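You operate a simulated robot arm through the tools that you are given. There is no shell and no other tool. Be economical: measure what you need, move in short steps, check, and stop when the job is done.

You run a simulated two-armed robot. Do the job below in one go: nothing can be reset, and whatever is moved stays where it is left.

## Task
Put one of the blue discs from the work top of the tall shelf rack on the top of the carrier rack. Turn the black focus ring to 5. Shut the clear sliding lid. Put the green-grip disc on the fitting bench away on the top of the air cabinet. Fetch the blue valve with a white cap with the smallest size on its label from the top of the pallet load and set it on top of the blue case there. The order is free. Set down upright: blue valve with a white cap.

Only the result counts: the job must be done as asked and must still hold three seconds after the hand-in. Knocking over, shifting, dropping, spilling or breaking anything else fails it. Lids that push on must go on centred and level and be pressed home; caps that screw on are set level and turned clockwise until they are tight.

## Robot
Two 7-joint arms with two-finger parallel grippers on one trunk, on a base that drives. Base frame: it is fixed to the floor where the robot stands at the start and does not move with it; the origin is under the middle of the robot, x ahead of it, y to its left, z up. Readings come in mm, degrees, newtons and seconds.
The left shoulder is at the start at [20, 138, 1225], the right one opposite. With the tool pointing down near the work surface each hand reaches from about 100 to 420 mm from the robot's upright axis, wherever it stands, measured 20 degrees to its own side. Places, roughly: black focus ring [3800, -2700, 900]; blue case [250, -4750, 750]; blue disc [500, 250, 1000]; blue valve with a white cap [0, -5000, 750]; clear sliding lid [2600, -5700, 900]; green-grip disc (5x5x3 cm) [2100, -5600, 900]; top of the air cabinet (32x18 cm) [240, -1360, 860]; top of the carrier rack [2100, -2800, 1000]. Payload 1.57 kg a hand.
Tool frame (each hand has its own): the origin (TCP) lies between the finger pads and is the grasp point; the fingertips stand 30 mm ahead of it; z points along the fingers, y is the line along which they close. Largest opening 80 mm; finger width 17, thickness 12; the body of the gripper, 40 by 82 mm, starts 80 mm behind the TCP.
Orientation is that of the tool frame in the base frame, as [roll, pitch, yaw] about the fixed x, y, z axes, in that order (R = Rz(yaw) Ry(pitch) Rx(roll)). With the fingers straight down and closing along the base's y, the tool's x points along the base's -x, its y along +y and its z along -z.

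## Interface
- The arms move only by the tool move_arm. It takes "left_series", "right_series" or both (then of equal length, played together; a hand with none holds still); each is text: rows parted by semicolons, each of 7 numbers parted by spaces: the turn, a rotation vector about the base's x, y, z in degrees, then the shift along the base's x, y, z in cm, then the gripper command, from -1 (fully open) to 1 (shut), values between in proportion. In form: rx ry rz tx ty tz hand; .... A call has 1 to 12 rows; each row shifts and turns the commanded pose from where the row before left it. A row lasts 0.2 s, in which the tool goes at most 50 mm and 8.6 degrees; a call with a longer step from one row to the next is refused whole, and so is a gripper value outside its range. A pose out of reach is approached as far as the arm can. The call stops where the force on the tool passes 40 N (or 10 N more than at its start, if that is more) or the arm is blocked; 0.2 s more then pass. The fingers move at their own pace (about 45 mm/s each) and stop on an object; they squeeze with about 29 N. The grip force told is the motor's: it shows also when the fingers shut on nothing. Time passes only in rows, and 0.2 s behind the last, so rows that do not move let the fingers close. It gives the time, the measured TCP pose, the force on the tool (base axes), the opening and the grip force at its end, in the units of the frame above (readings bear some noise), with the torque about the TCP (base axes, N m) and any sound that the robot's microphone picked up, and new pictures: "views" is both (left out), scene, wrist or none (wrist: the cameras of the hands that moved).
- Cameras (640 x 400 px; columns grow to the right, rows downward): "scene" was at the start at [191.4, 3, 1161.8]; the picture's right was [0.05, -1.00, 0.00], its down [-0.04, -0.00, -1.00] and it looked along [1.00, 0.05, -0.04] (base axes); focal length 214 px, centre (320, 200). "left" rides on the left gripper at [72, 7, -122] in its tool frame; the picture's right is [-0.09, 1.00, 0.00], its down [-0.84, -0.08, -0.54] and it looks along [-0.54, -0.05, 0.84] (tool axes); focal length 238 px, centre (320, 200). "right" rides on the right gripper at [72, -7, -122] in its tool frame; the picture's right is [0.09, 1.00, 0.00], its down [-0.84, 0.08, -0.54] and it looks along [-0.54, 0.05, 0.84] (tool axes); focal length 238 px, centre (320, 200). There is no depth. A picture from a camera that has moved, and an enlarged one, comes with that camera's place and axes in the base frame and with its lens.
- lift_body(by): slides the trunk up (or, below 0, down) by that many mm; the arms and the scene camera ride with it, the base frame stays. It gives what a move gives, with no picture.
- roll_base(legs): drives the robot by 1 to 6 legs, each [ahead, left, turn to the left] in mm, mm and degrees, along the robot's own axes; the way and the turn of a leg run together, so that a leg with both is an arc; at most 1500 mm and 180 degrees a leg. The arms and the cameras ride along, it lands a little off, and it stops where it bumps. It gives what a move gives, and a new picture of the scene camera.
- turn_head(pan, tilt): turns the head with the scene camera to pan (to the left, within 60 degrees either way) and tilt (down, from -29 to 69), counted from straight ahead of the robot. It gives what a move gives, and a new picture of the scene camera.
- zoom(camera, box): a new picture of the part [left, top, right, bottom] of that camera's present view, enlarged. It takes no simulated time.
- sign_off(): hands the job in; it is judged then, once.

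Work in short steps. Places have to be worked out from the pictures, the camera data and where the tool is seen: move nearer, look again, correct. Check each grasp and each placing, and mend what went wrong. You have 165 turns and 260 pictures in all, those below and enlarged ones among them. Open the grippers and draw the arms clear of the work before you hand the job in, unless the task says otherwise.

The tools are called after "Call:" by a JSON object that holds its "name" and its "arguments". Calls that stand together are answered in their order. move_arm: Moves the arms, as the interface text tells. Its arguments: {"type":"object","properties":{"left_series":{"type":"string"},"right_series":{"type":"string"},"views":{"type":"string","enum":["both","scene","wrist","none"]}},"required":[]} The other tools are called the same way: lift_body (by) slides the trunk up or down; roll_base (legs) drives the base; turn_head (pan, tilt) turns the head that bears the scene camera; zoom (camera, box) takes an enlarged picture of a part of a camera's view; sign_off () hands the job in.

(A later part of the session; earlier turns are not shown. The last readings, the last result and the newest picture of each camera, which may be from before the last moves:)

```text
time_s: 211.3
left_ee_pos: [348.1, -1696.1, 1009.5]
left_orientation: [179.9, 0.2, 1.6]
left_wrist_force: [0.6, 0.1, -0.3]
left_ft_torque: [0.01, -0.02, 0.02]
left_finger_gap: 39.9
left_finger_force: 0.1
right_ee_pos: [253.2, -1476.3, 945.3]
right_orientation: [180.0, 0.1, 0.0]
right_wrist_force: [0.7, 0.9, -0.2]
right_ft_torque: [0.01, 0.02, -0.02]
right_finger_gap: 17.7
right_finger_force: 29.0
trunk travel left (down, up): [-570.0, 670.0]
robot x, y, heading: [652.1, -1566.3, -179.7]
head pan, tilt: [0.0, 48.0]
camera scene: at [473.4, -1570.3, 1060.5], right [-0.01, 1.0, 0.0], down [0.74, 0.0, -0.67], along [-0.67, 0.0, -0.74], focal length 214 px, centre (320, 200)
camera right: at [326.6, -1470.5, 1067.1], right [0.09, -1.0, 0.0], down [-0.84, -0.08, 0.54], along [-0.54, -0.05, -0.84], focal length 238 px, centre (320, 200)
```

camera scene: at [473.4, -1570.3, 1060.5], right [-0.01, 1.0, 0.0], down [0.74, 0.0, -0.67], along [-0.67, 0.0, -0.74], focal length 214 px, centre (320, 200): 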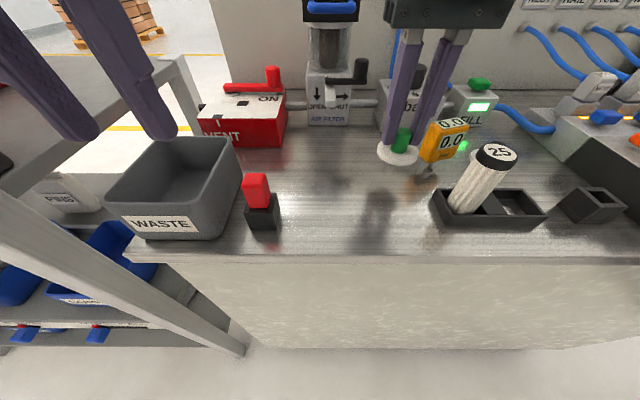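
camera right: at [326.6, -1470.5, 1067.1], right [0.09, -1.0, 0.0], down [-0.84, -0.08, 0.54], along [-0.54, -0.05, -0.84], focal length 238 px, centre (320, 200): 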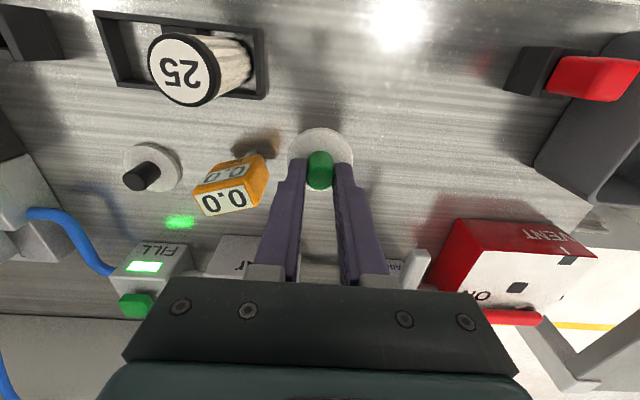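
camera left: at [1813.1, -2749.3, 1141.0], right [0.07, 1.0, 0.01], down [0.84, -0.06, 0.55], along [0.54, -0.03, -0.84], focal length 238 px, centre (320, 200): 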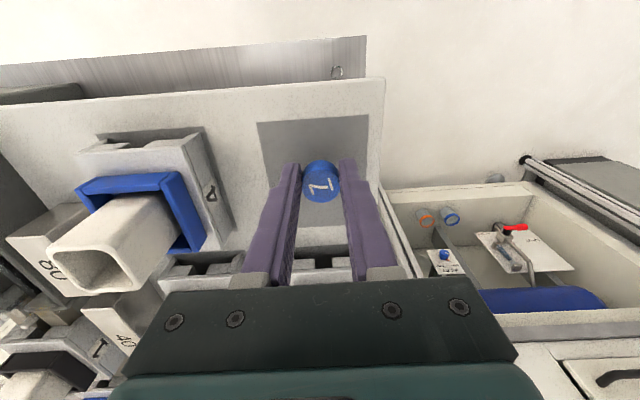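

Clear of the gauge. I lower in small steps until contact.

Call:
{"name": "move_arm", "arguments": {"right_series": "0 0 0 0 0 -2 1; 0 0 0 0 0 -0.5 1; 0 0 0 0 0 -0.4 1; 0 0 0 0 0 -0.4 1; 0 0 0 0 0 -0.4 1; 0 0 0 0 0 -0.3 1", "views": "none"}}

Call:
{"name": "zoom", "arguments": {"camera": "scene", "box": [300, 40, 540, 240]}}

```text
time_s: 212.7
left_ee_pos: [347.8, -1695.1, 1010.1]
left_orientation: [179.8, 0.2, 1.6]
left_wrist_force: [-0.1, 0.0, 0.0]
left_ft_torque: [0.0, 0.02, 0.0]
left_finger_gap: 39.9
left_finger_force: 0.0
right_ee_pos: [254.8, -1475.0, 906.0]
right_orientation: [-180.0, 0.0, -0.1]
right_wrist_force: [0.7, -0.2, 0.1]
right_ft_torque: [0.01, -0.02, 0.01]
right_finger_gap: 17.4
right_finger_force: 29.1
trunk travel left (down, up): [-570.0, 670.0]
robot x, y, heading: [651.0, -1566.5, -179.9]
head pan, tilt: [0.0, 48.0]
```

```text
2.00 times, centred on (420, 140) of scene
camera zoom: at [473.3, -1570.2, 1060.5], right [-0.01, 1.0, 0.0], down [0.74, 0.0, -0.67], along [-0.67, 0.0, -0.74], focal length 429 px, centre (120, 320)
```

zoom: 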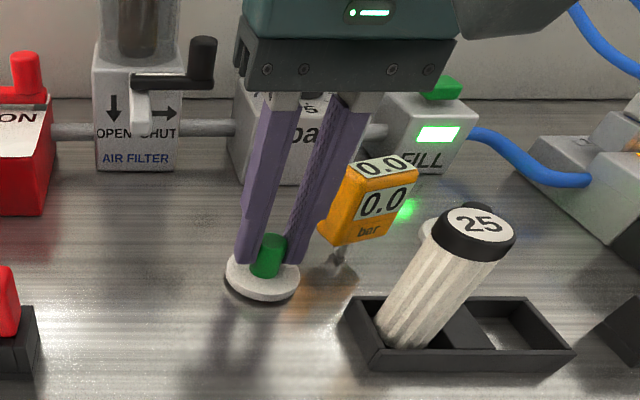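

Almost touching; I continue down in 3 mm steps.

Call:
{"name": "move_arm", "arguments": {"right_series": "0 0 0 0 0 -0.3 1; 0 0 0 0 0 -0.3 1; 0 0 0 0 0 -0.3 1; 0 0 0 0 0 -0.3 1", "views": "none"}}

```text
time_s: 213.7
left_ee_pos: [346.6, -1695.6, 1010.6]
left_orientation: [179.8, 0.4, 1.6]
left_wrist_force: [-0.1, 0.0, -0.3]
left_ft_torque: [-0.01, 0.0, 0.0]
left_finger_gap: 40.0
left_finger_force: 0.1
right_ee_pos: [253.5, -1473.8, 896.0]
right_orientation: [179.8, 0.3, 0.0]
right_wrist_force: [3.5, 0.2, 27.5]
right_ft_torque: [-0.04, -0.18, 0.03]
right_finger_gap: 17.6
right_finger_force: 29.0
trunk travel left (down, up): [-570.0, 670.0]
robot x, y, heading: [650.9, -1564.6, -179.7]
head pan, tilt: [0.0, 48.0]
```

Contact with 27 N at z 896. I ease up, open just wide enough, and rise.

Call:
{"name": "move_arm", "arguments": {"right_series": "0 0 0 0 0 0.2 1; 0 0 0 0 0 0 0.4; 0 0 0 0 0 0 0.2; 0 0 0 0 0 0 0.2; 0 0 0 0 0 2 0.2; 0 0 0 0 0 4 0.2; 0 0 0 0 0 4.5 0.2; 0 0 0 0 0 4.5 0.2; 0 0 0 4.5 0 0 0.2; 0 0 0 4.5 0 0 0.2", "views": "scene"}}

Call:
{"name": "zoom", "arguments": {"camera": "scene", "box": [300, 40, 540, 240]}}

```text
time_s: 215.9
left_ee_pos: [347.9, -1695.8, 1009.6]
left_orientation: [179.9, 0.2, 1.6]
left_wrist_force: [-0.5, 0.3, 0.4]
left_ft_torque: [0.01, -0.01, 0.0]
left_finger_gap: 40.1
left_finger_force: 0.0
right_ee_pos: [342.8, -1473.7, 1046.0]
right_orientation: [-179.9, 0.0, -0.2]
right_wrist_force: [1.1, 0.5, 0.6]
right_ft_torque: [0.04, 0.03, 0.01]
right_finger_gap: 32.0
right_finger_force: 0.1
trunk travel left (down, up): [-570.0, 670.0]
robot x, y, heading: [653.9, -1568.7, -179.8]
head pan, tilt: [0.0, 48.0]
camera scene: at [473.4, -1570.2, 1060.5], right [-0.01, 1.0, 0.0], down [0.74, 0.0, -0.67], along [-0.67, 0.0, -0.74], focal length 214 px, centre (320, 200)
```

scene: 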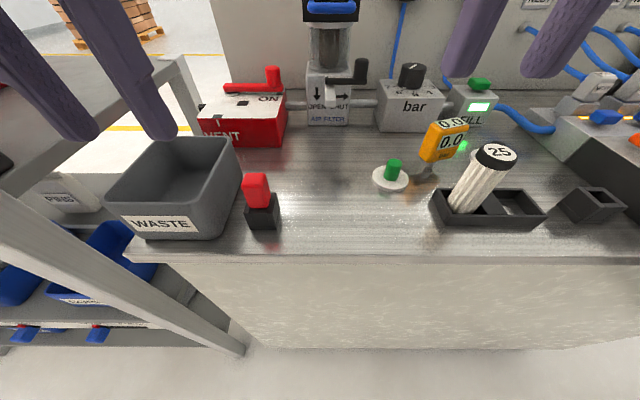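

```text
2.00 times, centred on (420, 140) of scene
camera zoom: at [473.4, -1570.2, 1060.5], right [-0.01, 1.0, 0.0], down [0.74, 0.0, -0.67], along [-0.67, 0.0, -0.74], focal length 429 px, centre (120, 320)
```

zoom: 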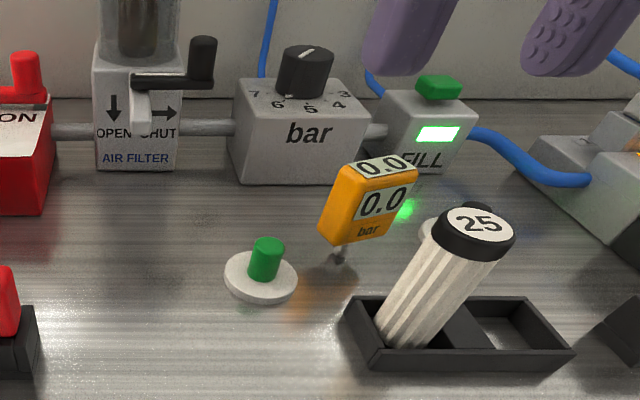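

The green-grip disc stands on the air cabinet. Now I drive back to the fitting bench for the sliding lid at [2600,−5700].

Call:
{"name": "roll_base", "arguments": {"legs": [[-600, 0, 0], [0, 0, 90], [1500, 0, 0], [1500, 0, 0], [0, 1300, 0], [200, 0, 0]]}}

Call:
{"name": "turn_head", "arguments": {"pan": 0, "tilt": 30}}

```text
time_s: 220.9
left_ee_pos: [925.3, -1814.2, 1015.9]
left_orientation: [-179.6, 1.6, 26.4]
left_wrist_force: [0.3, -0.5, -0.9]
left_ft_torque: [-0.02, 0.04, 0.0]
left_finger_gap: 40.3
left_finger_force: 0.1
right_ee_pos: [830.5, -1615.7, 1052.7]
right_orientation: [-179.5, 1.4, 24.8]
right_wrist_force: [0.7, 0.2, -0.4]
right_ft_torque: [0.02, 0.04, -0.02]
right_finger_gap: 32.0
right_finger_force: 0.1
trunk travel left (down, up): [-570.0, 670.0]
robot x, y, heading: [1174.7, -1567.8, -154.8]
head pan, tilt: [0.0, 48.0]
stopped in leg 2: the robot was blocked; the commanded pose is now the measured one
camera scene: at [988.1, -1647.8, 1063.7], right [-0.42, 0.91, 0.01], down [0.66, 0.31, -0.69], along [-0.63, -0.28, -0.73], focal length 214 px, centre (320, 200)
```

scene: 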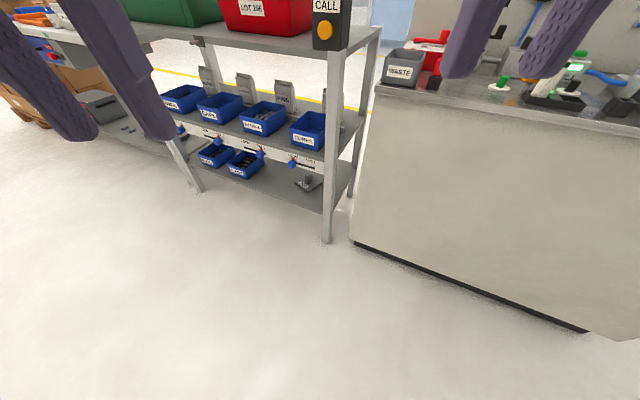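

```text
time_s: 221.7
left_ee_pos: [929.2, -1820.9, 1019.8]
left_orientation: [-180.0, 1.8, 26.4]
left_wrist_force: [-0.8, 0.5, 0.5]
left_ft_torque: [-0.01, 0.01, -0.02]
left_finger_gap: 40.2
left_finger_force: 0.0
right_ee_pos: [833.3, -1621.3, 1055.3]
right_orientation: [-179.7, 1.6, 24.8]
right_wrist_force: [0.7, -0.5, 0.6]
right_ft_torque: [0.01, 0.0, 0.02]
right_finger_gap: 32.1
right_finger_force: 0.0
trunk travel left (down, up): [-570.0, 670.0]
robot x, y, heading: [1174.2, -1570.6, -154.9]
head pan, tilt: [0.0, 30.0]
camera scene: at [980.3, -1657.5, 1093.2], right [-0.42, 0.91, 0.01], down [0.43, 0.21, -0.88], along [-0.8, -0.37, -0.48], focal length 214 px, centre (320, 200)
```

scene: 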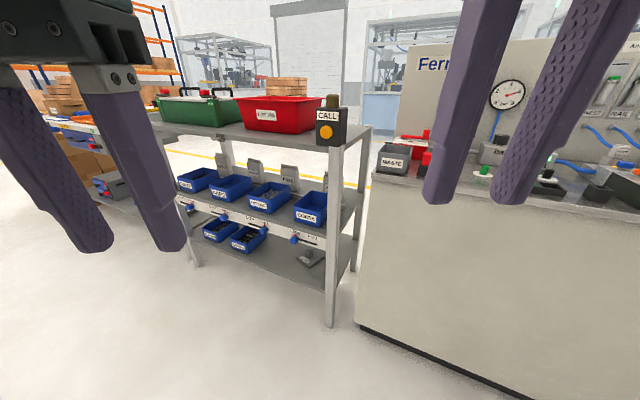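

The turn was blocked by something behind me to the east. I undo a bit of the turn, move west, and look toward the east/south before turning again.

Call:
{"name": "roll_base", "arguments": {"legs": [[0, 0, -12], [250, 0, 0]]}}

Call:
{"name": "turn_head", "arguments": {"pan": 60, "tilt": 25}}

```text
time_s: 224.3
left_ee_pos: [663.2, -1817.2, 1009.4]
left_orientation: [179.9, 0.2, 14.2]
left_wrist_force: [0.7, 0.4, -0.7]
left_ft_torque: [0.01, 0.02, -0.02]
left_finger_gap: 40.1
left_finger_force: 0.0
right_ee_pos: [611.4, -1600.6, 1046.4]
right_orientation: [179.8, -0.1, 12.6]
right_wrist_force: [-0.2, 0.1, 0.6]
right_ft_torque: [0.01, -0.01, -0.01]
right_finger_gap: 31.7
right_finger_force: 0.1
trunk travel left (down, up): [-570.0, 670.0]
robot x, y, heading: [931.7, -1625.8, -167.1]
head pan, tilt: [0.0, 30.0]
camera scene: at [747.4, -1669.0, 1087.3], right [-0.22, 0.97, 0.0], down [0.49, 0.11, -0.87], along [-0.84, -0.19, -0.5], focal length 214 px, centre (320, 200)
```

scene: 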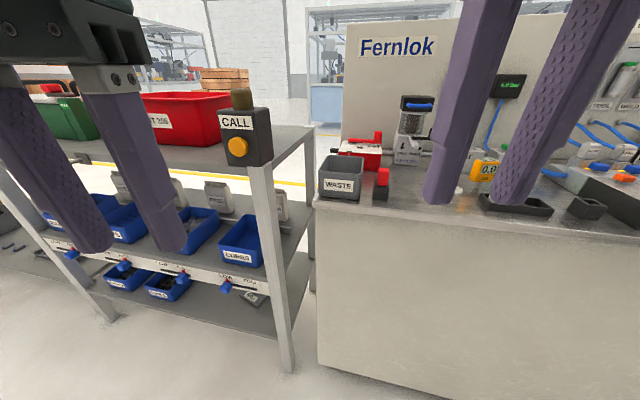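

```text
time_s: 225.6
left_ee_pos: [665.2, -1816.0, 1009.7]
left_orientation: [179.8, 0.2, 14.1]
left_wrist_force: [-0.7, -0.8, -0.2]
left_ft_torque: [0.01, 0.01, 0.01]
left_finger_gap: 40.1
left_finger_force: 0.1
right_ee_pos: [612.1, -1601.8, 1046.9]
right_orientation: [179.9, 0.0, 12.6]
right_wrist_force: [0.6, 0.5, 0.0]
right_ft_torque: [0.0, 0.01, -0.02]
right_finger_gap: 32.1
right_finger_force: 0.0
trunk travel left (down, up): [-570.0, 670.0]
robot x, y, heading: [934.5, -1625.0, -166.9]
head pan, tilt: [60.0, 25.0]
camera scene: at [808.5, -1736.9, 1095.3], right [-0.96, 0.29, 0.0], down [0.12, 0.4, -0.91], along [-0.27, -0.87, -0.42], focal length 214 px, centre (320, 200)
```

scene: 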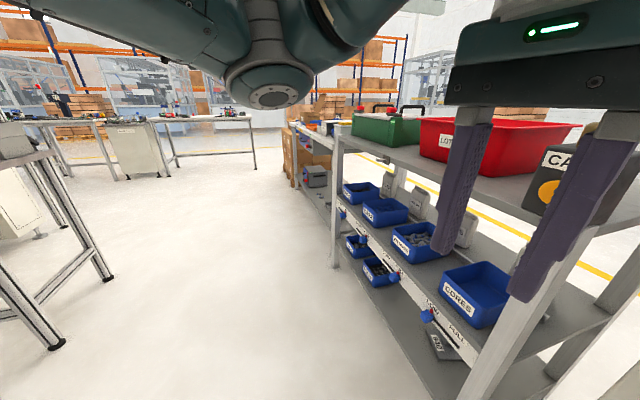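

Level again, and the way south is clear. I turn to face south here, further from whatever blocked me.

Call:
{"name": "roll_base", "arguments": {"legs": [[0, 0, 77]]}}

Call:
{"name": "turn_head", "arguments": {"pan": 60, "tilt": 25}}

```text
time_s: 229.2
left_ee_pos: [1053.3, -1931.7, 1009.9]
left_orientation: [179.7, 0.2, 90.2]
left_wrist_force: [-0.2, 0.3, 0.5]
left_ft_torque: [-0.01, 0.01, 0.02]
left_finger_gap: 39.9
left_finger_force: 0.1
right_ee_pos: [831.9, -1930.4, 1045.7]
right_orientation: [179.8, 0.0, 88.5]
right_wrist_force: [-0.6, 0.5, 0.2]
right_ft_torque: [0.02, 0.07, -0.04]
right_finger_gap: 32.1
right_finger_force: 0.1
trunk travel left (down, up): [-570.0, 670.0]
robot x, y, heading: [933.8, -1625.2, -91.2]
head pan, tilt: [60.0, 25.0]
camera scene: at [1009.9, -1774.0, 1095.3], right [-0.52, -0.86, 0.0], down [-0.36, 0.22, -0.91], along [0.78, -0.47, -0.42], focal length 214 px, centre (320, 200)
```

scene: 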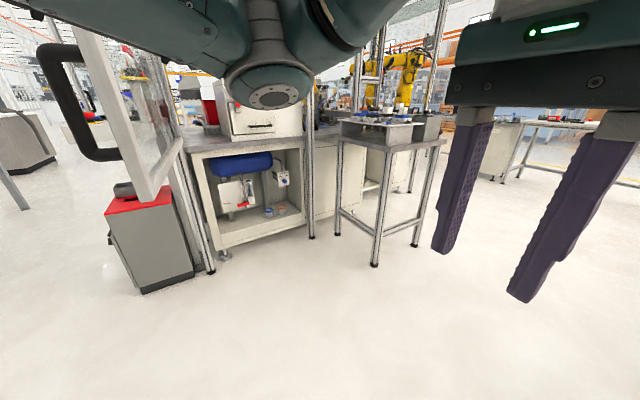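

```text
time_s: 229.8
left_ee_pos: [1053.7, -1931.0, 1009.5]
left_orientation: [179.7, 0.2, 90.3]
left_wrist_force: [0.3, 0.1, -0.9]
left_ft_torque: [0.0, 0.01, 0.0]
left_finger_gap: 40.1
left_finger_force: 0.0
right_ee_pos: [831.1, -1930.2, 1046.0]
right_orientation: [179.8, 0.0, 88.7]
right_wrist_force: [0.1, 0.0, 0.1]
right_ft_torque: [-0.04, -0.04, -0.01]
right_finger_gap: 31.9
right_finger_force: 0.0
trunk travel left (down, up): [-570.0, 670.0]
robot x, y, heading: [930.7, -1624.4, -91.3]
head pan, tilt: [60.0, 25.0]
camera scene: at [1009.9, -1774.0, 1095.3], right [-0.52, -0.86, 0.0], down [-0.36, 0.22, -0.91], along [0.78, -0.47, -0.42], focal length 214 px, centre (320, 200)
```

scene: 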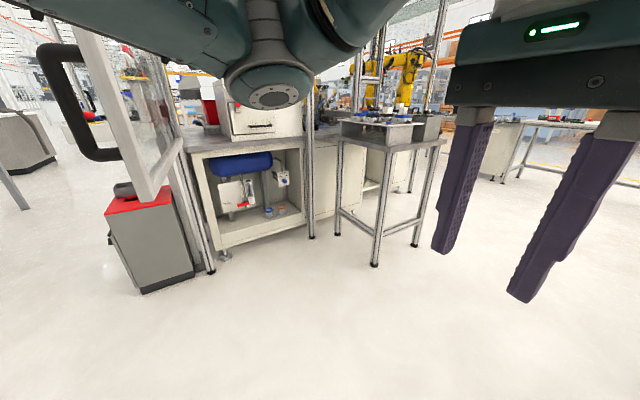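

I see now what I bumped: an open clear cage door with its free end at about (1560,−1680). I zoom to compare its place with the earlier view.

Call:
{"name": "zoom", "arguments": {"camera": "scene", "box": [30, 0, 230, 240]}}

```text
1.67 times, centred on (130, 120) of scene
camera zoom: at [1009.9, -1774.0, 1095.3], right [-0.52, -0.86, 0.0], down [-0.36, 0.22, -0.91], along [0.78, -0.47, -0.42], focal length 358 px, centre (637, 333)
```

zoom: 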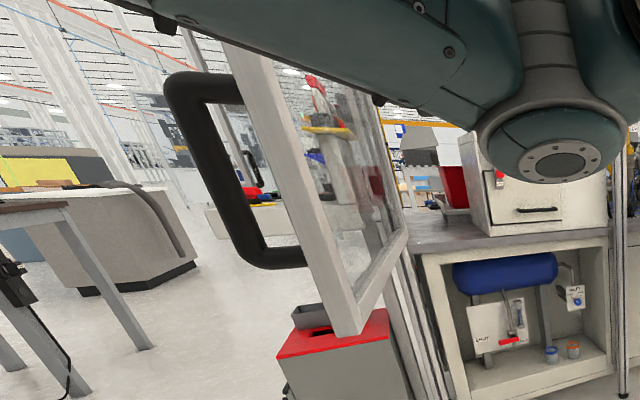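

The door's place agrees with the earlier view within measuring error, so it did not swing. I carry on south and then east to the fitting trolley.

Call:
{"name": "roll_base", "arguments": {"legs": [[1500, 0, 1.3], [1450, 0, 0], [0, 1500, 0], [250, 150, 0]]}}

Call:
{"name": "turn_head", "arguments": {"pan": 0, "tilt": 35}}

```text
time_s: 252.7
left_ee_pos: [2694.0, -5120.0, 1009.9]
left_orientation: [179.8, 0.1, 92.1]
left_wrist_force: [-0.6, -0.2, 0.0]
left_ft_torque: [0.04, 0.0, 0.03]
left_finger_gap: 40.3
left_finger_force: 0.1
right_ee_pos: [2472.0, -5125.0, 1046.7]
right_orientation: [179.9, 0.0, 90.6]
right_wrist_force: [0.6, -0.4, 0.0]
right_ft_torque: [0.0, 0.01, 0.01]
right_finger_gap: 31.9
right_finger_force: 0.2
trunk travel left (down, up): [-570.0, 670.0]
robot x, y, heading: [2561.0, -4817.8, -89.3]
head pan, tilt: [60.0, 25.0]
camera scene: at [2644.1, -4964.0, 1095.3], right [-0.49, -0.87, 0.0], down [-0.37, 0.21, -0.91], along [0.79, -0.44, -0.42], focal length 214 px, centre (320, 200)
```

scene: 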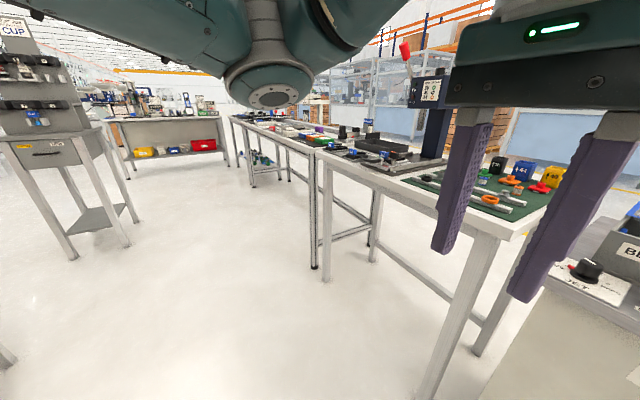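

```text
time_s: 254.0
left_ee_pos: [2692.4, -5119.6, 1011.0]
left_orientation: [179.8, 0.2, 92.1]
left_wrist_force: [-0.6, 0.6, -0.3]
left_ft_torque: [-0.01, 0.0, -0.05]
left_finger_gap: 39.8
left_finger_force: 0.0
right_ee_pos: [2471.9, -5126.3, 1046.5]
right_orientation: [179.9, 0.0, 90.5]
right_wrist_force: [0.0, 0.0, -0.4]
right_ft_torque: [-0.01, 0.01, -0.02]
right_finger_gap: 32.2
right_finger_force: 0.0
trunk travel left (down, up): [-570.0, 670.0]
robot x, y, heading: [2562.4, -4817.2, -89.3]
head pan, tilt: [0.0, 35.0]
camera scene: at [2564.9, -5007.0, 1079.5], right [-1.0, -0.01, 0.0], down [-0.01, 0.57, -0.82], along [0.01, -0.82, -0.57], focal length 214 px, centre (320, 200)
```

scene: 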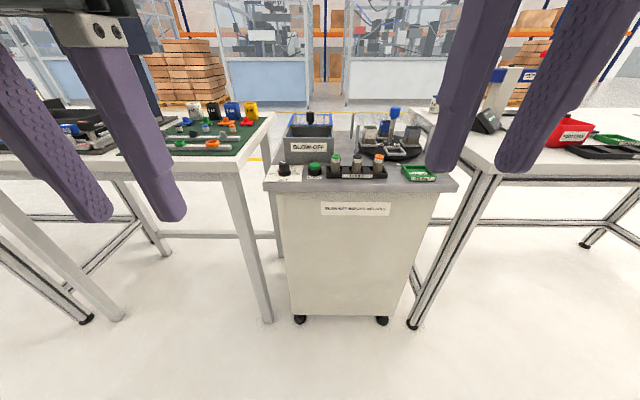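

I raise the trunk and zoom on the blow-off box to understand the lid.

Call:
{"name": "lift_body", "arguments": {"by": 200}}

Call:
{"name": "roll_base", "arguments": {"legs": [[170, 0, -0.7]]}}

Call:
{"name": "zoom", "arguments": {"camera": "scene", "box": [220, 120, 460, 270]}}

```text
time_s: 256.2
left_ee_pos: [2693.7, -5119.7, 1209.6]
left_orientation: [179.8, 0.3, 92.1]
left_wrist_force: [0.2, -0.8, -0.2]
left_ft_torque: [0.01, -0.06, 0.0]
left_finger_gap: 40.0
left_finger_force: 0.0
right_ee_pos: [2472.0, -5125.1, 1245.0]
right_orientation: [179.9, 0.0, 90.6]
right_wrist_force: [0.0, 0.1, 0.4]
right_ft_torque: [-0.01, 0.0, -0.01]
right_finger_gap: 32.0
right_finger_force: 0.1
trunk travel left (down, up): [-770.0, 470.0]
robot x, y, heading: [2560.8, -4818.2, -89.2]
head pan, tilt: [0.0, 35.0]
```

```text
time_s: 257.6
left_ee_pos: [2690.4, -5287.0, 1208.8]
left_orientation: [179.8, 0.3, 91.3]
left_wrist_force: [0.0, -1.2, -0.5]
left_ft_torque: [-0.02, 0.01, 0.0]
left_finger_gap: 39.8
left_finger_force: 0.0
right_ee_pos: [2467.7, -5289.1, 1246.5]
right_orientation: [179.9, 0.0, 89.8]
right_wrist_force: [0.7, -0.9, -1.1]
right_ft_torque: [0.02, -0.02, 0.0]
right_finger_gap: 31.9
right_finger_force: 0.0
trunk travel left (down, up): [-770.0, 470.0]
robot x, y, heading: [2563.4, -4982.1, -90.1]
head pan, tilt: [0.0, 35.0]
camera scene: at [2563.5, -5172.9, 1279.5], right [-1.0, 0.0, 0.0], down [0.0, 0.57, -0.82], along [0.0, -0.82, -0.57], focal length 214 px, centre (320, 200)
```

scene: 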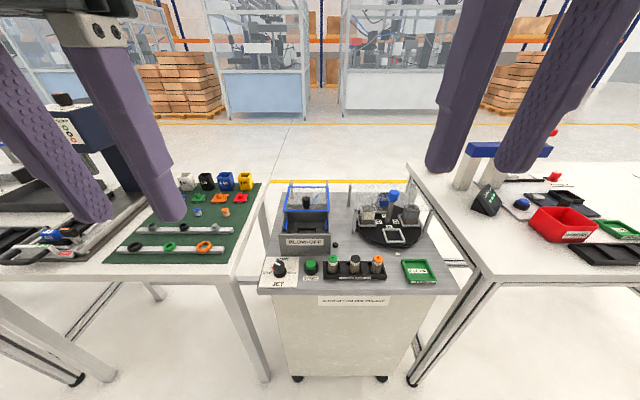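

```text
2.67 times, centred on (340, 195) of scene
camera zoom: at [2563.5, -5172.9, 1279.5], right [-1.0, 0.0, 0.0], down [0.0, 0.57, -0.82], along [0.0, -0.82, -0.57], focal length 572 px, centre (267, 213)
```

zoom: 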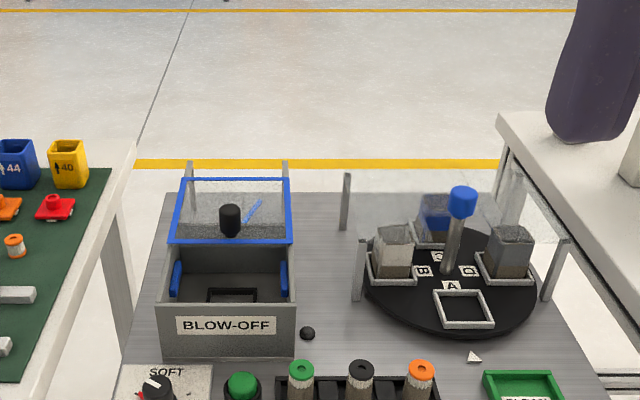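

The lid (blue frame, black knob) is pushed back and must slide about 85 mm north toward me over the box; the knob is at about (2600,−5634). I'll use the left hand; first I raise the right hand and move up.

Call:
{"name": "move_arm", "arguments": {"right_series": "0 0 0 0 0 4 0.2; 0 0 0 0 0 4 0.2; 0 0 0 0 0 4 0.2", "views": "none"}}

Call:
{"name": "roll_base", "arguments": {"legs": [[0, -85, 0], [240, 0, 0]]}}

Call:
{"name": "lift_body", "arguments": {"by": -150}}

Call:
{"name": "turn_head", "arguments": {"pan": 10, "tilt": 45}}

Call:
{"name": "move_arm", "arguments": {"left_series": "0 0 0 0 0 0 -0.25", "views": "wrist"}}

```text
time_s: 258.4
left_ee_pos: [2689.5, -5288.0, 1210.4]
left_orientation: [179.8, 0.2, 91.3]
left_wrist_force: [-0.1, -0.9, 0.6]
left_ft_torque: [-0.03, 0.0, -0.02]
left_finger_gap: 39.9
left_finger_force: 0.2
right_ee_pos: [2468.4, -5272.8, 1287.2]
right_orientation: [-179.5, -12.7, 89.4]
right_wrist_force: [-0.2, 0.0, -1.2]
right_ft_torque: [0.0, 0.01, 0.04]
right_finger_gap: 32.2
right_finger_force: 0.0
trunk travel left (down, up): [-770.0, 470.0]
robot x, y, heading: [2559.1, -4979.6, -90.0]
head pan, tilt: [0.0, 35.0]
stopped in row 3 (right hand): the arm was blocked; the commanded pose is now the measured one
```

```text
time_s: 260.8
left_ee_pos: [2606.6, -5525.2, 1209.6]
left_orientation: [179.7, 0.1, 91.3]
left_wrist_force: [0.4, 0.3, -0.9]
left_ft_torque: [-0.01, 0.01, -0.01]
left_finger_gap: 39.8
left_finger_force: 0.1
right_ee_pos: [2383.3, -5510.1, 1286.3]
right_orientation: [-179.4, -12.8, 89.6]
right_wrist_force: [0.1, -0.5, 0.1]
right_ft_torque: [0.01, -0.01, -0.02]
right_finger_gap: 31.8
right_finger_force: 0.0
trunk travel left (down, up): [-770.0, 470.0]
robot x, y, heading: [2478.6, -5220.4, -89.9]
head pan, tilt: [0.0, 35.0]
camera scene: at [2480.3, -5410.0, 1279.5], right [-1.0, 0.0, 0.0], down [0.0, 0.57, -0.82], along [0.0, -0.82, -0.57], focal length 214 px, centre (320, 200)
```

scene: 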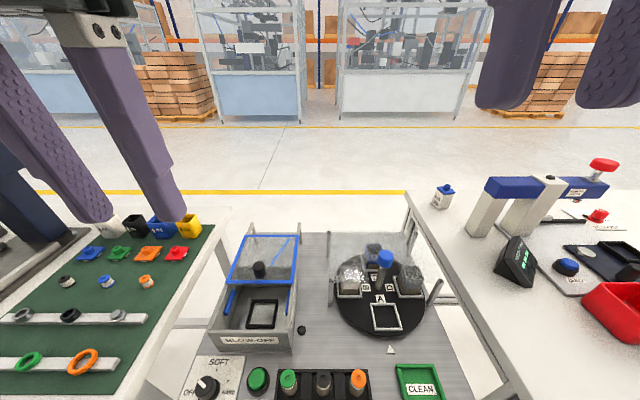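

```text
time_s: 262.6
left_ee_pos: [2607.1, -5525.0, 1060.2]
left_orientation: [179.7, 0.2, 91.4]
left_wrist_force: [-0.7, 0.7, 0.0]
left_ft_torque: [0.02, 0.02, 0.0]
left_finger_gap: 40.0
left_finger_force: 0.2
right_ee_pos: [2384.2, -5509.7, 1136.5]
right_orientation: [-179.6, -12.7, 89.5]
right_wrist_force: [-0.9, -0.7, 0.1]
right_ft_torque: [0.0, -0.01, 0.01]
right_finger_gap: 31.7
right_finger_force: 0.0
trunk travel left (down, up): [-620.0, 620.0]
robot x, y, heading: [2481.8, -5220.9, -89.9]
head pan, tilt: [0.0, 35.0]
```

```text
time_s: 263.3
left_ee_pos: [2608.3, -5523.5, 1059.0]
left_orientation: [179.8, 0.1, 91.3]
left_wrist_force: [0.2, -0.4, -0.1]
left_ft_torque: [0.03, 0.0, 0.0]
left_finger_gap: 40.2
left_finger_force: 0.1
right_ee_pos: [2384.6, -5510.1, 1136.7]
right_orientation: [-179.5, -12.7, 89.5]
right_wrist_force: [-0.2, 0.1, -0.5]
right_ft_torque: [-0.02, 0.01, 0.0]
right_finger_gap: 32.2
right_finger_force: 0.0
trunk travel left (down, up): [-620.0, 620.0]
robot x, y, heading: [2478.3, -5222.8, -89.7]
head pan, tilt: [10.0, 45.0]
camera scene: at [2494.3, -5402.1, 1114.7], right [-0.98, -0.17, 0.0], down [-0.12, 0.7, -0.71], along [0.12, -0.7, -0.71], focal length 214 px, centre (320, 200)
```

scene: 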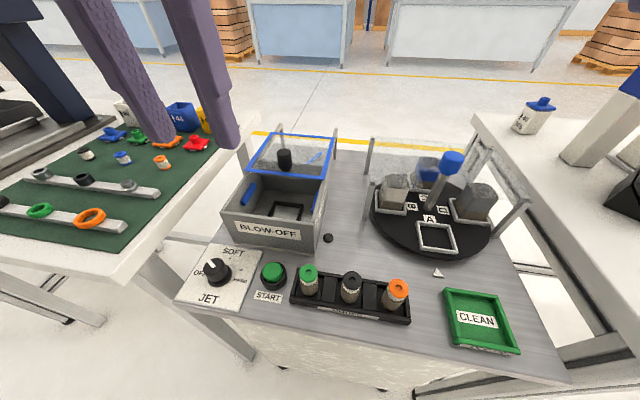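

```text
time_s: 263.7
left_ee_pos: [2607.4, -5523.8, 1060.0]
left_orientation: [179.8, 0.1, 91.4]
left_wrist_force: [-0.6, 0.2, 0.2]
left_ft_torque: [-0.03, -0.02, -0.02]
left_finger_gap: 49.6
left_finger_force: 0.1
right_ee_pos: [2383.9, -5510.1, 1136.2]
right_orientation: [-179.5, -12.8, 89.4]
right_wrist_force: [-0.7, 0.1, -0.6]
right_ft_torque: [0.02, -0.01, -0.01]
right_finger_gap: 31.7
right_finger_force: 0.0
trunk travel left (down, up): [-620.0, 620.0]
robot x, y, heading: [2481.3, -5223.2, -89.9]
head pan, tilt: [10.0, 45.0]
camera left: at [2610.6, -5451.1, 1183.8], right [1.0, -0.07, 0.0], down [-0.06, -0.84, 0.54], along [-0.03, -0.54, -0.84], focal length 238 px, centre (320, 200)
```

left: 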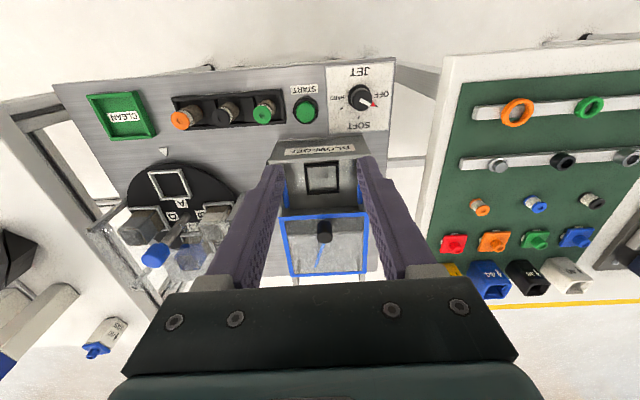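

Triangulated: knob at about (2603,−5686), top z 920, lid plane ≈888; the lid must come about 90 mm north. I try reaching it from here, staying above first.

Call:
{"name": "move_arm", "arguments": {"left_series": "0 0 0 0 -4.5 -1 -0.25; 0 0 0 -0.2 -4.5 -2 -0.25; 0 0 0 0 -4.5 -2 -0.25; 0 0 0 0 -2.7 -3 -0.25; 0 0 0 0 0 -2 -0.25", "views": "both"}}

```text
time_s: 264.9
left_ee_pos: [2603.5, -5685.4, 960.2]
left_orientation: [179.8, 0.2, 91.2]
left_wrist_force: [0.0, -0.2, -0.5]
left_ft_torque: [-0.02, 0.02, 0.01]
left_finger_gap: 50.1
left_finger_force: 0.1
right_ee_pos: [2382.4, -5510.8, 1135.7]
right_orientation: [-179.5, -12.6, 89.3]
right_wrist_force: [0.0, 0.0, 0.6]
right_ft_torque: [0.0, -0.01, -0.06]
right_finger_gap: 32.3
right_finger_force: 0.1
trunk travel left (down, up): [-620.0, 620.0]
robot x, y, heading: [2480.7, -5222.8, -90.0]
head pan, tilt: [10.0, 45.0]
camera scene: at [2494.4, -5402.0, 1114.7], right [-0.98, -0.17, 0.0], down [-0.12, 0.7, -0.71], along [0.12, -0.7, -0.71], focal length 214 px, centre (320, 200)
camera left: at [2607.4, -5612.8, 1084.7], right [1.0, -0.07, 0.0], down [-0.06, -0.84, 0.55], along [-0.04, -0.54, -0.84], focal length 238 px, centre (320, 200)
```

scene: 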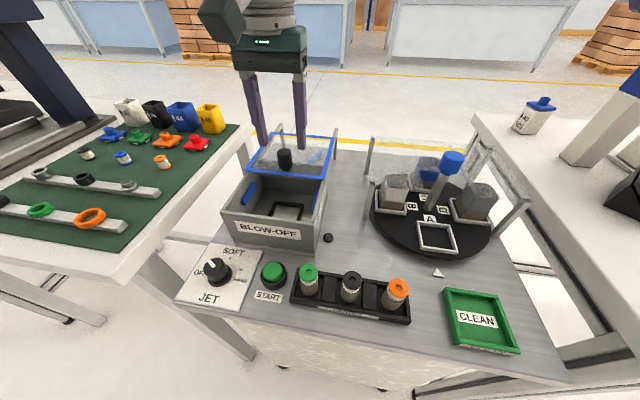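
left: 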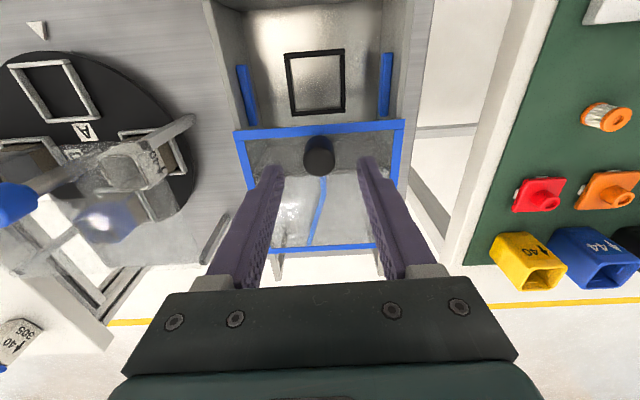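

The arm reaches it. The knob is 3 mm nearer than the fingers; I correct, descend and close on it.

Call:
{"name": "move_arm", "arguments": {"left_series": "0 0 0 -0.1 0.4 -2 -0.25; 0 0 0 0 0 -1.4 -0.25; 0 0 0 0 0 0 0.4; 0 0 0 0 0 0 1; 0 0 0 0 0 0 1; 0 0 0 0 0 0 1", "views": "both"}}

```text
time_s: 266.3
left_ee_pos: [2603.9, -5680.0, 926.9]
left_orientation: [179.8, 0.2, 91.2]
left_wrist_force: [-0.1, -1.7, -2.9]
left_ft_torque: [-0.21, 0.57, -0.02]
left_finger_gap: 23.8
left_finger_force: 34.3
right_ee_pos: [2382.4, -5510.5, 1136.7]
right_orientation: [-179.6, -12.7, 89.5]
right_wrist_force: [-0.5, 0.6, -0.1]
right_ft_torque: [0.04, -0.01, 0.01]
right_finger_gap: 32.1
right_finger_force: 0.1
trunk travel left (down, up): [-620.0, 620.0]
robot x, y, heading: [2481.6, -5219.8, -89.9]
head pan, tilt: [10.0, 45.0]
camera scene: at [2494.2, -5402.0, 1114.6], right [-0.98, -0.17, 0.0], down [-0.12, 0.7, -0.71], along [0.12, -0.7, -0.71], focal length 214 px, centre (320, 200)
camera left: at [2607.0, -5608.2, 1049.9], right [1.0, -0.07, 0.0], down [-0.06, -0.84, 0.54], along [-0.03, -0.54, -0.84], focal length 238 px, centre (320, 200)
```

scene: 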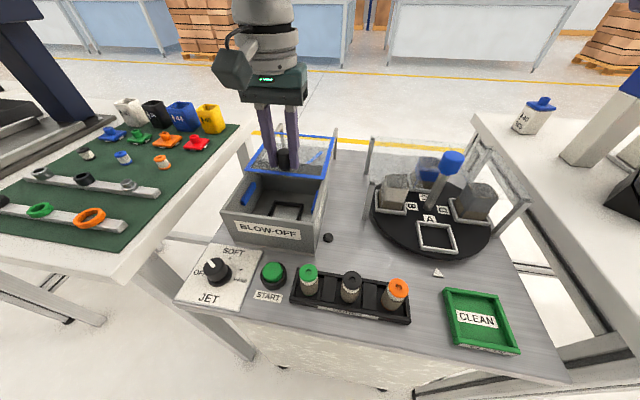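
left: 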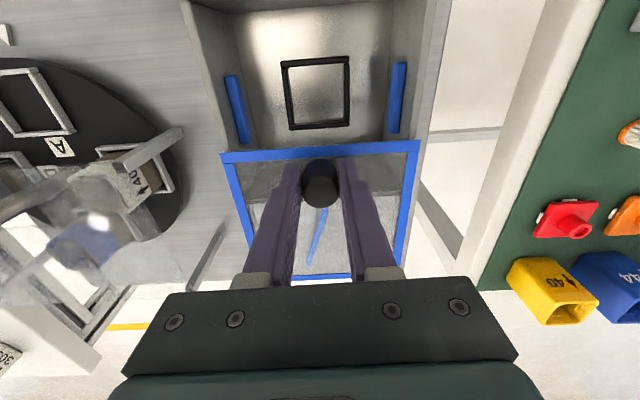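

Knob gripped (24 mm). I pull it north slowly.

Call:
{"name": "move_arm", "arguments": {"left_series": "0 0 0 0 1.5 0 1; 0 0 0 0 1.5 0 1; 0 0 0 0 1.5 0 1; 0 0 0 0 1.5 0 1; 0 0 0 0 1 0 1", "views": "both"}}

```text
time_s: 267.5
left_ee_pos: [2602.8, -5612.3, 925.8]
left_orientation: [179.9, 0.2, 91.4]
left_wrist_force: [0.2, -0.2, -5.1]
left_ft_torque: [-0.9, 0.65, 0.06]
left_finger_gap: 23.5
left_finger_force: 35.5
right_ee_pos: [2383.5, -5510.0, 1136.5]
right_orientation: [-179.5, -12.6, 89.6]
right_wrist_force: [-0.5, 0.4, 1.0]
right_ft_torque: [-0.03, -0.03, 0.0]
right_finger_gap: 32.0
right_finger_force: 0.1
trunk travel left (down, up): [-620.0, 620.0]
robot x, y, heading: [2479.6, -5220.6, -89.9]
head pan, tilt: [10.0, 45.0]
camera scene: at [2494.2, -5401.8, 1114.5], right [-0.98, -0.17, 0.0], down [-0.12, 0.7, -0.71], along [0.12, -0.7, -0.71], focal length 214 px, centre (320, 200)
camera left: at [2606.8, -5538.5, 1050.0], right [1.0, -0.07, 0.0], down [-0.06, -0.84, 0.54], along [-0.03, -0.54, -0.84], focal length 238 px, centre (320, 200)
```

scene: 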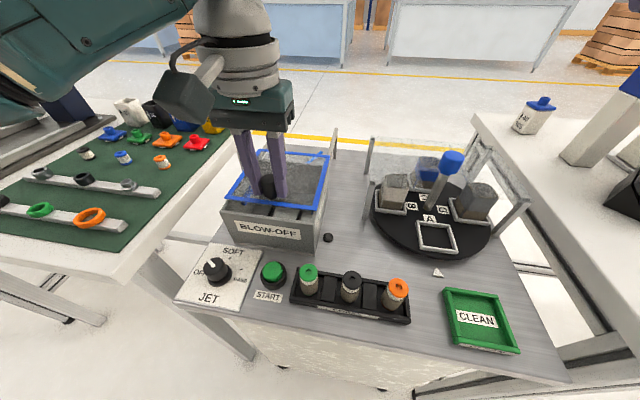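
left: 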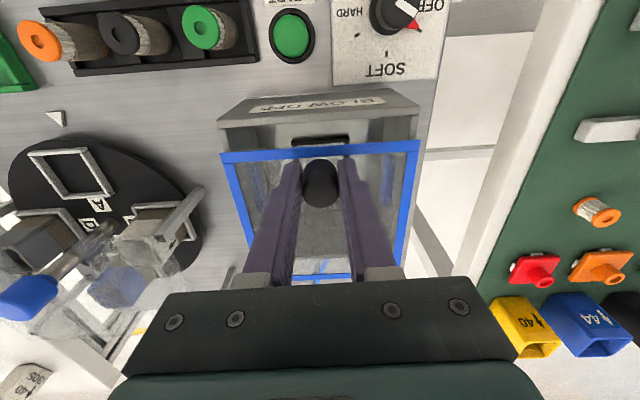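

The lid follows; about 25–30 mm remain. I keep pulling in small steps until it stops.

Call:
{"name": "move_arm", "arguments": {"left_series": "0 0 0 0 0.8 0 1; 0 0 0 0 0.8 0 1; 0 0 0 0 0.6 0 1; 0 0 0 0 0.5 0 1; 0 0 0 0 0.5 0 1; 0 0 0 0 0.5 0 1", "views": "both"}}

```text
time_s: 268.9
left_ee_pos: [2603.7, -5573.3, 926.2]
left_orientation: [179.7, -0.2, 91.3]
left_wrist_force: [-0.3, 0.7, 0.2]
left_ft_torque: [-0.01, -0.03, -0.04]
left_finger_gap: 0.0
left_finger_force: 20.8
right_ee_pos: [2384.2, -5508.4, 1136.6]
right_orientation: [-179.5, -12.8, 89.5]
right_wrist_force: [0.6, -0.1, -0.3]
right_ft_torque: [-0.02, 0.03, -0.01]
right_finger_gap: 31.9
right_finger_force: 0.1
trunk travel left (down, up): [-620.0, 620.0]
robot x, y, heading: [2477.7, -5222.0, -90.1]
head pan, tilt: [10.0, 45.0]
camera scene: at [2494.5, -5400.8, 1114.7], right [-0.98, -0.17, 0.0], down [-0.12, 0.7, -0.71], along [0.12, -0.7, -0.71], focal length 214 px, centre (320, 200)
camera left: at [2607.3, -5500.1, 1049.6], right [1.0, -0.07, 0.0], down [-0.06, -0.84, 0.54], along [-0.03, -0.54, -0.84], focal length 238 px, centre (320, 200)
```

scene: 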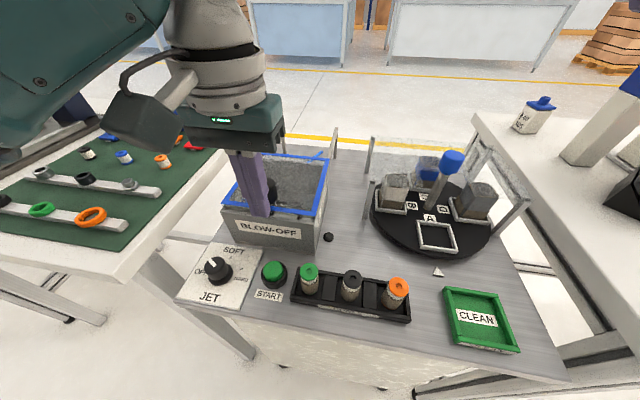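
left: 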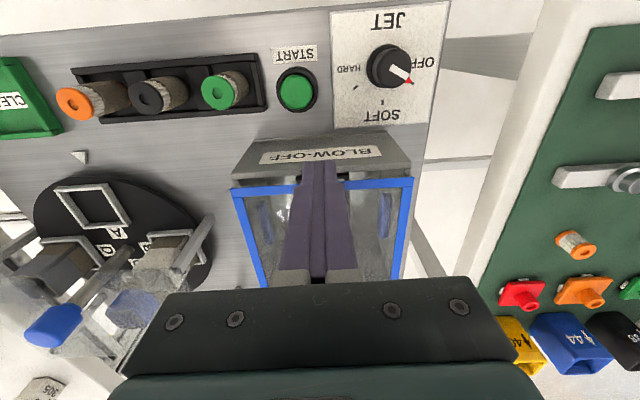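

The fingers slipped off the knob, likely at the stop. I raise the hand and check the lid.

Call:
{"name": "move_arm", "arguments": {"left_series": "0 0 0 0 0 4 1; 0 0 0 0 0 4.5 1; 0 0 0 0 4 2 1; 0 0 0 0 4 0 1", "views": "both"}}

Call:
{"name": "zoom", "arguments": {"camera": "scene", "box": [200, 110, 360, 260]}}

```text
time_s: 269.9
left_ee_pos: [2602.5, -5495.1, 1034.1]
left_orientation: [179.7, 0.1, 91.4]
left_wrist_force: [-0.5, -0.1, -0.4]
left_ft_torque: [-0.03, 0.0, 0.01]
left_finger_gap: 0.1
left_finger_force: 21.7
right_ee_pos: [2382.4, -5510.0, 1136.0]
right_orientation: [-179.4, -12.8, 89.6]
right_wrist_force: [-0.4, 0.1, -0.5]
right_ft_torque: [-0.02, 0.01, 0.0]
right_finger_gap: 31.7
right_finger_force: 0.1
trunk travel left (down, up): [-620.0, 620.0]
robot x, y, heading: [2478.1, -5220.7, -89.9]
head pan, tilt: [10.0, 45.0]
camera scene: at [2494.4, -5402.0, 1114.7], right [-0.98, -0.17, 0.0], down [-0.12, 0.7, -0.71], along [0.12, -0.7, -0.71], focal length 214 px, centre (320, 200)
camera left: at [2605.2, -5423.0, 1156.8], right [1.0, -0.07, 0.01], down [-0.06, -0.84, 0.54], along [-0.03, -0.54, -0.84], focal length 238 px, centre (320, 200)
```

scene: 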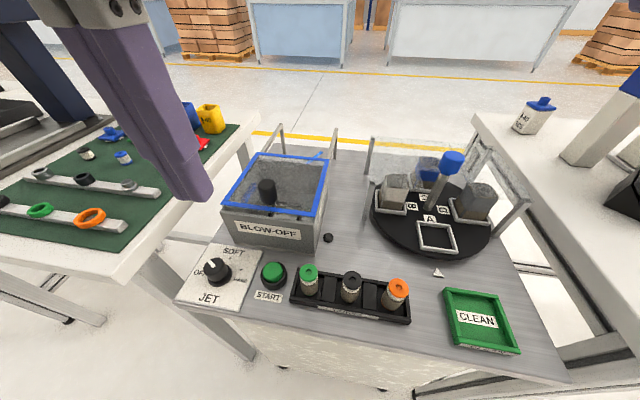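
left: 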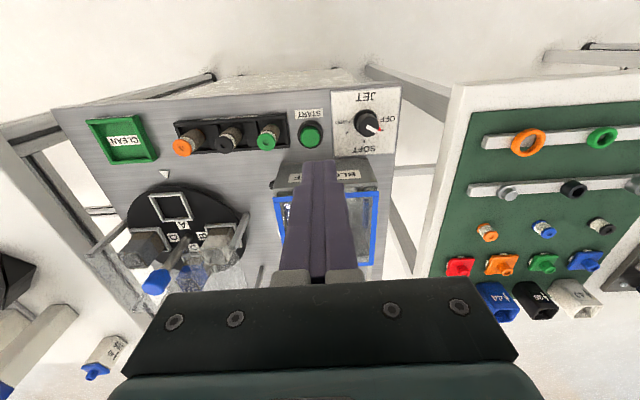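

```text
2.67 times, centred on (280, 185) of scene
camera zoom: at [2494.4, -5402.0, 1114.7], right [-0.98, -0.17, 0.0], down [-0.12, 0.7, -0.71], along [0.12, -0.7, -0.71], focal length 572 px, centre (427, 240)
```

zoom: 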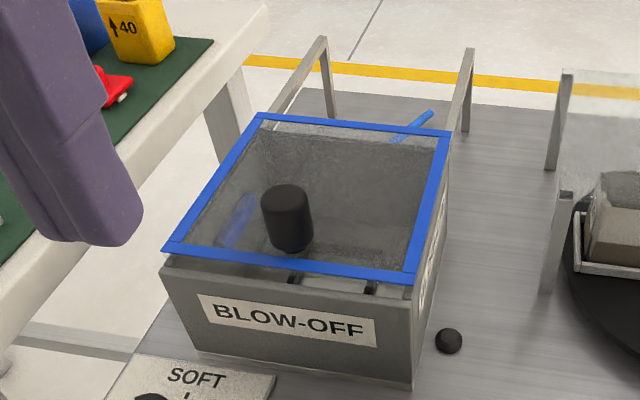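

The lid is about 10 mm short of the front wall. I'll go behind the knob with closed fingers and push it the rest of the way.

Call:
{"name": "move_arm", "arguments": {"left_series": "0 0 0 0.2 -4.8 0 1; 0 0 0 0 -4.8 0 1; 0 0 0 0 -4.8 0 1; 0 0 0 0 0 -4.5 1; 0 0 0 0 0 -4.5 1; 0 0 0 0 0 -1.4 1", "views": "both"}}

```text
time_s: 271.3
left_ee_pos: [2606.3, -5639.3, 929.0]
left_orientation: [179.9, 0.1, 91.4]
left_wrist_force: [0.1, 0.0, -0.4]
left_ft_torque: [0.0, 0.01, 0.0]
left_finger_gap: 0.0
left_finger_force: 21.4
right_ee_pos: [2383.5, -5510.5, 1136.9]
right_orientation: [-179.4, -12.8, 89.4]
right_wrist_force: [-0.2, 0.3, -0.8]
right_ft_torque: [-0.01, 0.01, -0.01]
right_finger_gap: 32.0
right_finger_force: 0.1
trunk travel left (down, up): [-620.0, 620.0]
robot x, y, heading: [2479.4, -5221.1, -89.9]
head pan, tilt: [10.0, 45.0]
camera scene: at [2494.4, -5402.1, 1114.7], right [-0.98, -0.17, 0.0], down [-0.12, 0.7, -0.71], along [0.12, -0.7, -0.71], focal length 214 px, centre (320, 200)
camera left: at [2608.4, -5566.4, 1052.0], right [1.0, -0.07, 0.0], down [-0.06, -0.84, 0.54], along [-0.03, -0.54, -0.84], focal length 238 px, centre (320, 200)
```

scene: 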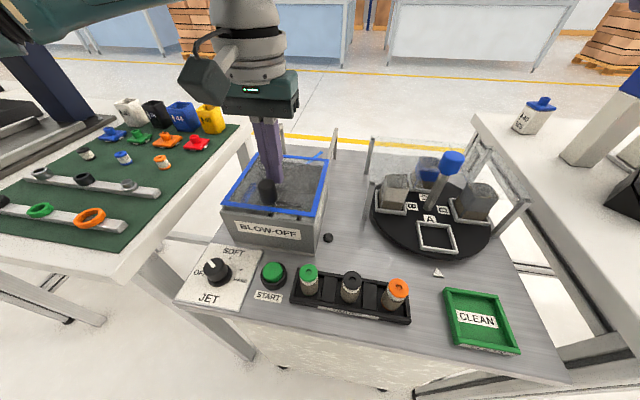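
left: 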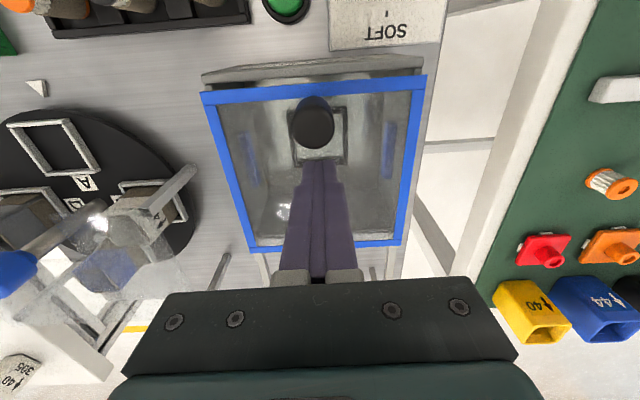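

The fingers stand behind the knob. I push north in small steps, watching the force.

Call:
{"name": "move_arm", "arguments": {"left_series": "0 0 0 0 0.6 0 1; 0 0 0 0 0.6 0 1; 0 0 0 0 0.5 0 1; 0 0 0 0 0.4 0 1; 0 0 0 0 0.3 0 1", "views": "none"}}

Call:
{"name": "zoom", "arguments": {"camera": "left", "box": [180, 40, 450, 210]}}

```text
time_s: 272.5
left_ee_pos: [2606.4, -5615.8, 927.8]
left_orientation: [179.6, 0.2, 91.5]
left_wrist_force: [-0.8, -3.0, -1.3]
left_ft_torque: [-0.03, -0.02, -0.02]
left_finger_gap: 0.0
left_finger_force: 20.6
right_ee_pos: [2383.4, -5510.3, 1136.3]
right_orientation: [-179.6, -12.7, 89.5]
right_wrist_force: [0.3, -0.3, 0.3]
right_ft_torque: [-0.03, 0.0, -0.04]
right_finger_gap: 31.8
right_finger_force: 0.1
trunk travel left (down, up): [-620.0, 620.0]
robot x, y, heading: [2477.3, -5225.2, -90.0]
head pan, tilt: [10.0, 45.0]
```

```text
2.35 times, centred on (315, 125) of left
camera zoom: at [2609.4, -5542.3, 1051.5], right [1.0, -0.07, 0.0], down [-0.06, -0.84, 0.55], along [-0.03, -0.54, -0.84], focal length 561 px, centre (332, 376)
```

zoom: 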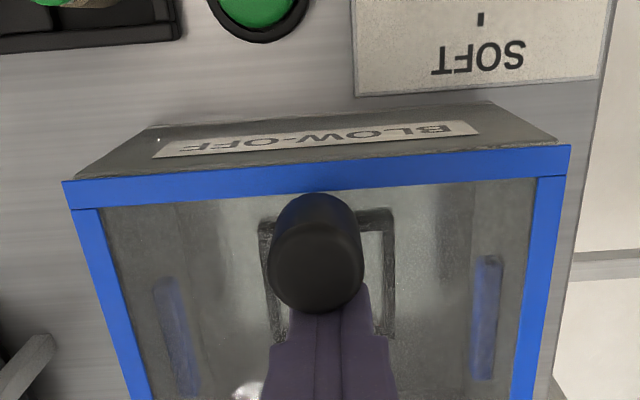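

The lid front now covers the front wall with just 3 N of drag. I push a few more millimetres to find the end stop.

Call:
{"name": "move_arm", "arguments": {"left_series": "0 0 0 0 0.2 0 1; 0 0 0 0 0.2 0 1; 0 0 0 0 0.2 0 1", "views": "none"}}

Call:
{"name": "zoom", "arguments": {"camera": "left", "box": [180, 40, 450, 210]}}

```text
time_s: 273.3
left_ee_pos: [2606.5, -5615.2, 929.9]
left_orientation: [179.8, 0.7, 91.4]
left_wrist_force: [0.3, -27.8, -9.8]
left_ft_torque: [-0.23, -0.17, 0.06]
left_finger_gap: 0.0
left_finger_force: 21.3
right_ee_pos: [2384.0, -5514.3, 1137.7]
right_orientation: [-179.4, -12.3, 89.4]
right_wrist_force: [0.0, -0.8, 0.1]
right_ft_torque: [-0.02, 0.01, 0.0]
right_finger_gap: 32.2
right_finger_force: 0.0
trunk travel left (down, up): [-620.0, 620.0]
robot x, y, heading: [2481.1, -5219.2, -90.1]
head pan, tilt: [10.0, 45.0]
```

```text
2.35 times, centred on (315, 125) of left
camera zoom: at [2609.5, -5540.7, 1052.4], right [1.0, -0.07, 0.0], down [-0.06, -0.83, 0.55], along [-0.03, -0.55, -0.83], focal length 561 px, centre (332, 376)
```

zoom: 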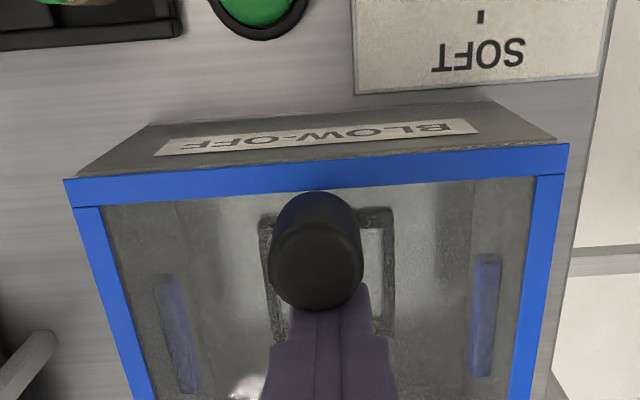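

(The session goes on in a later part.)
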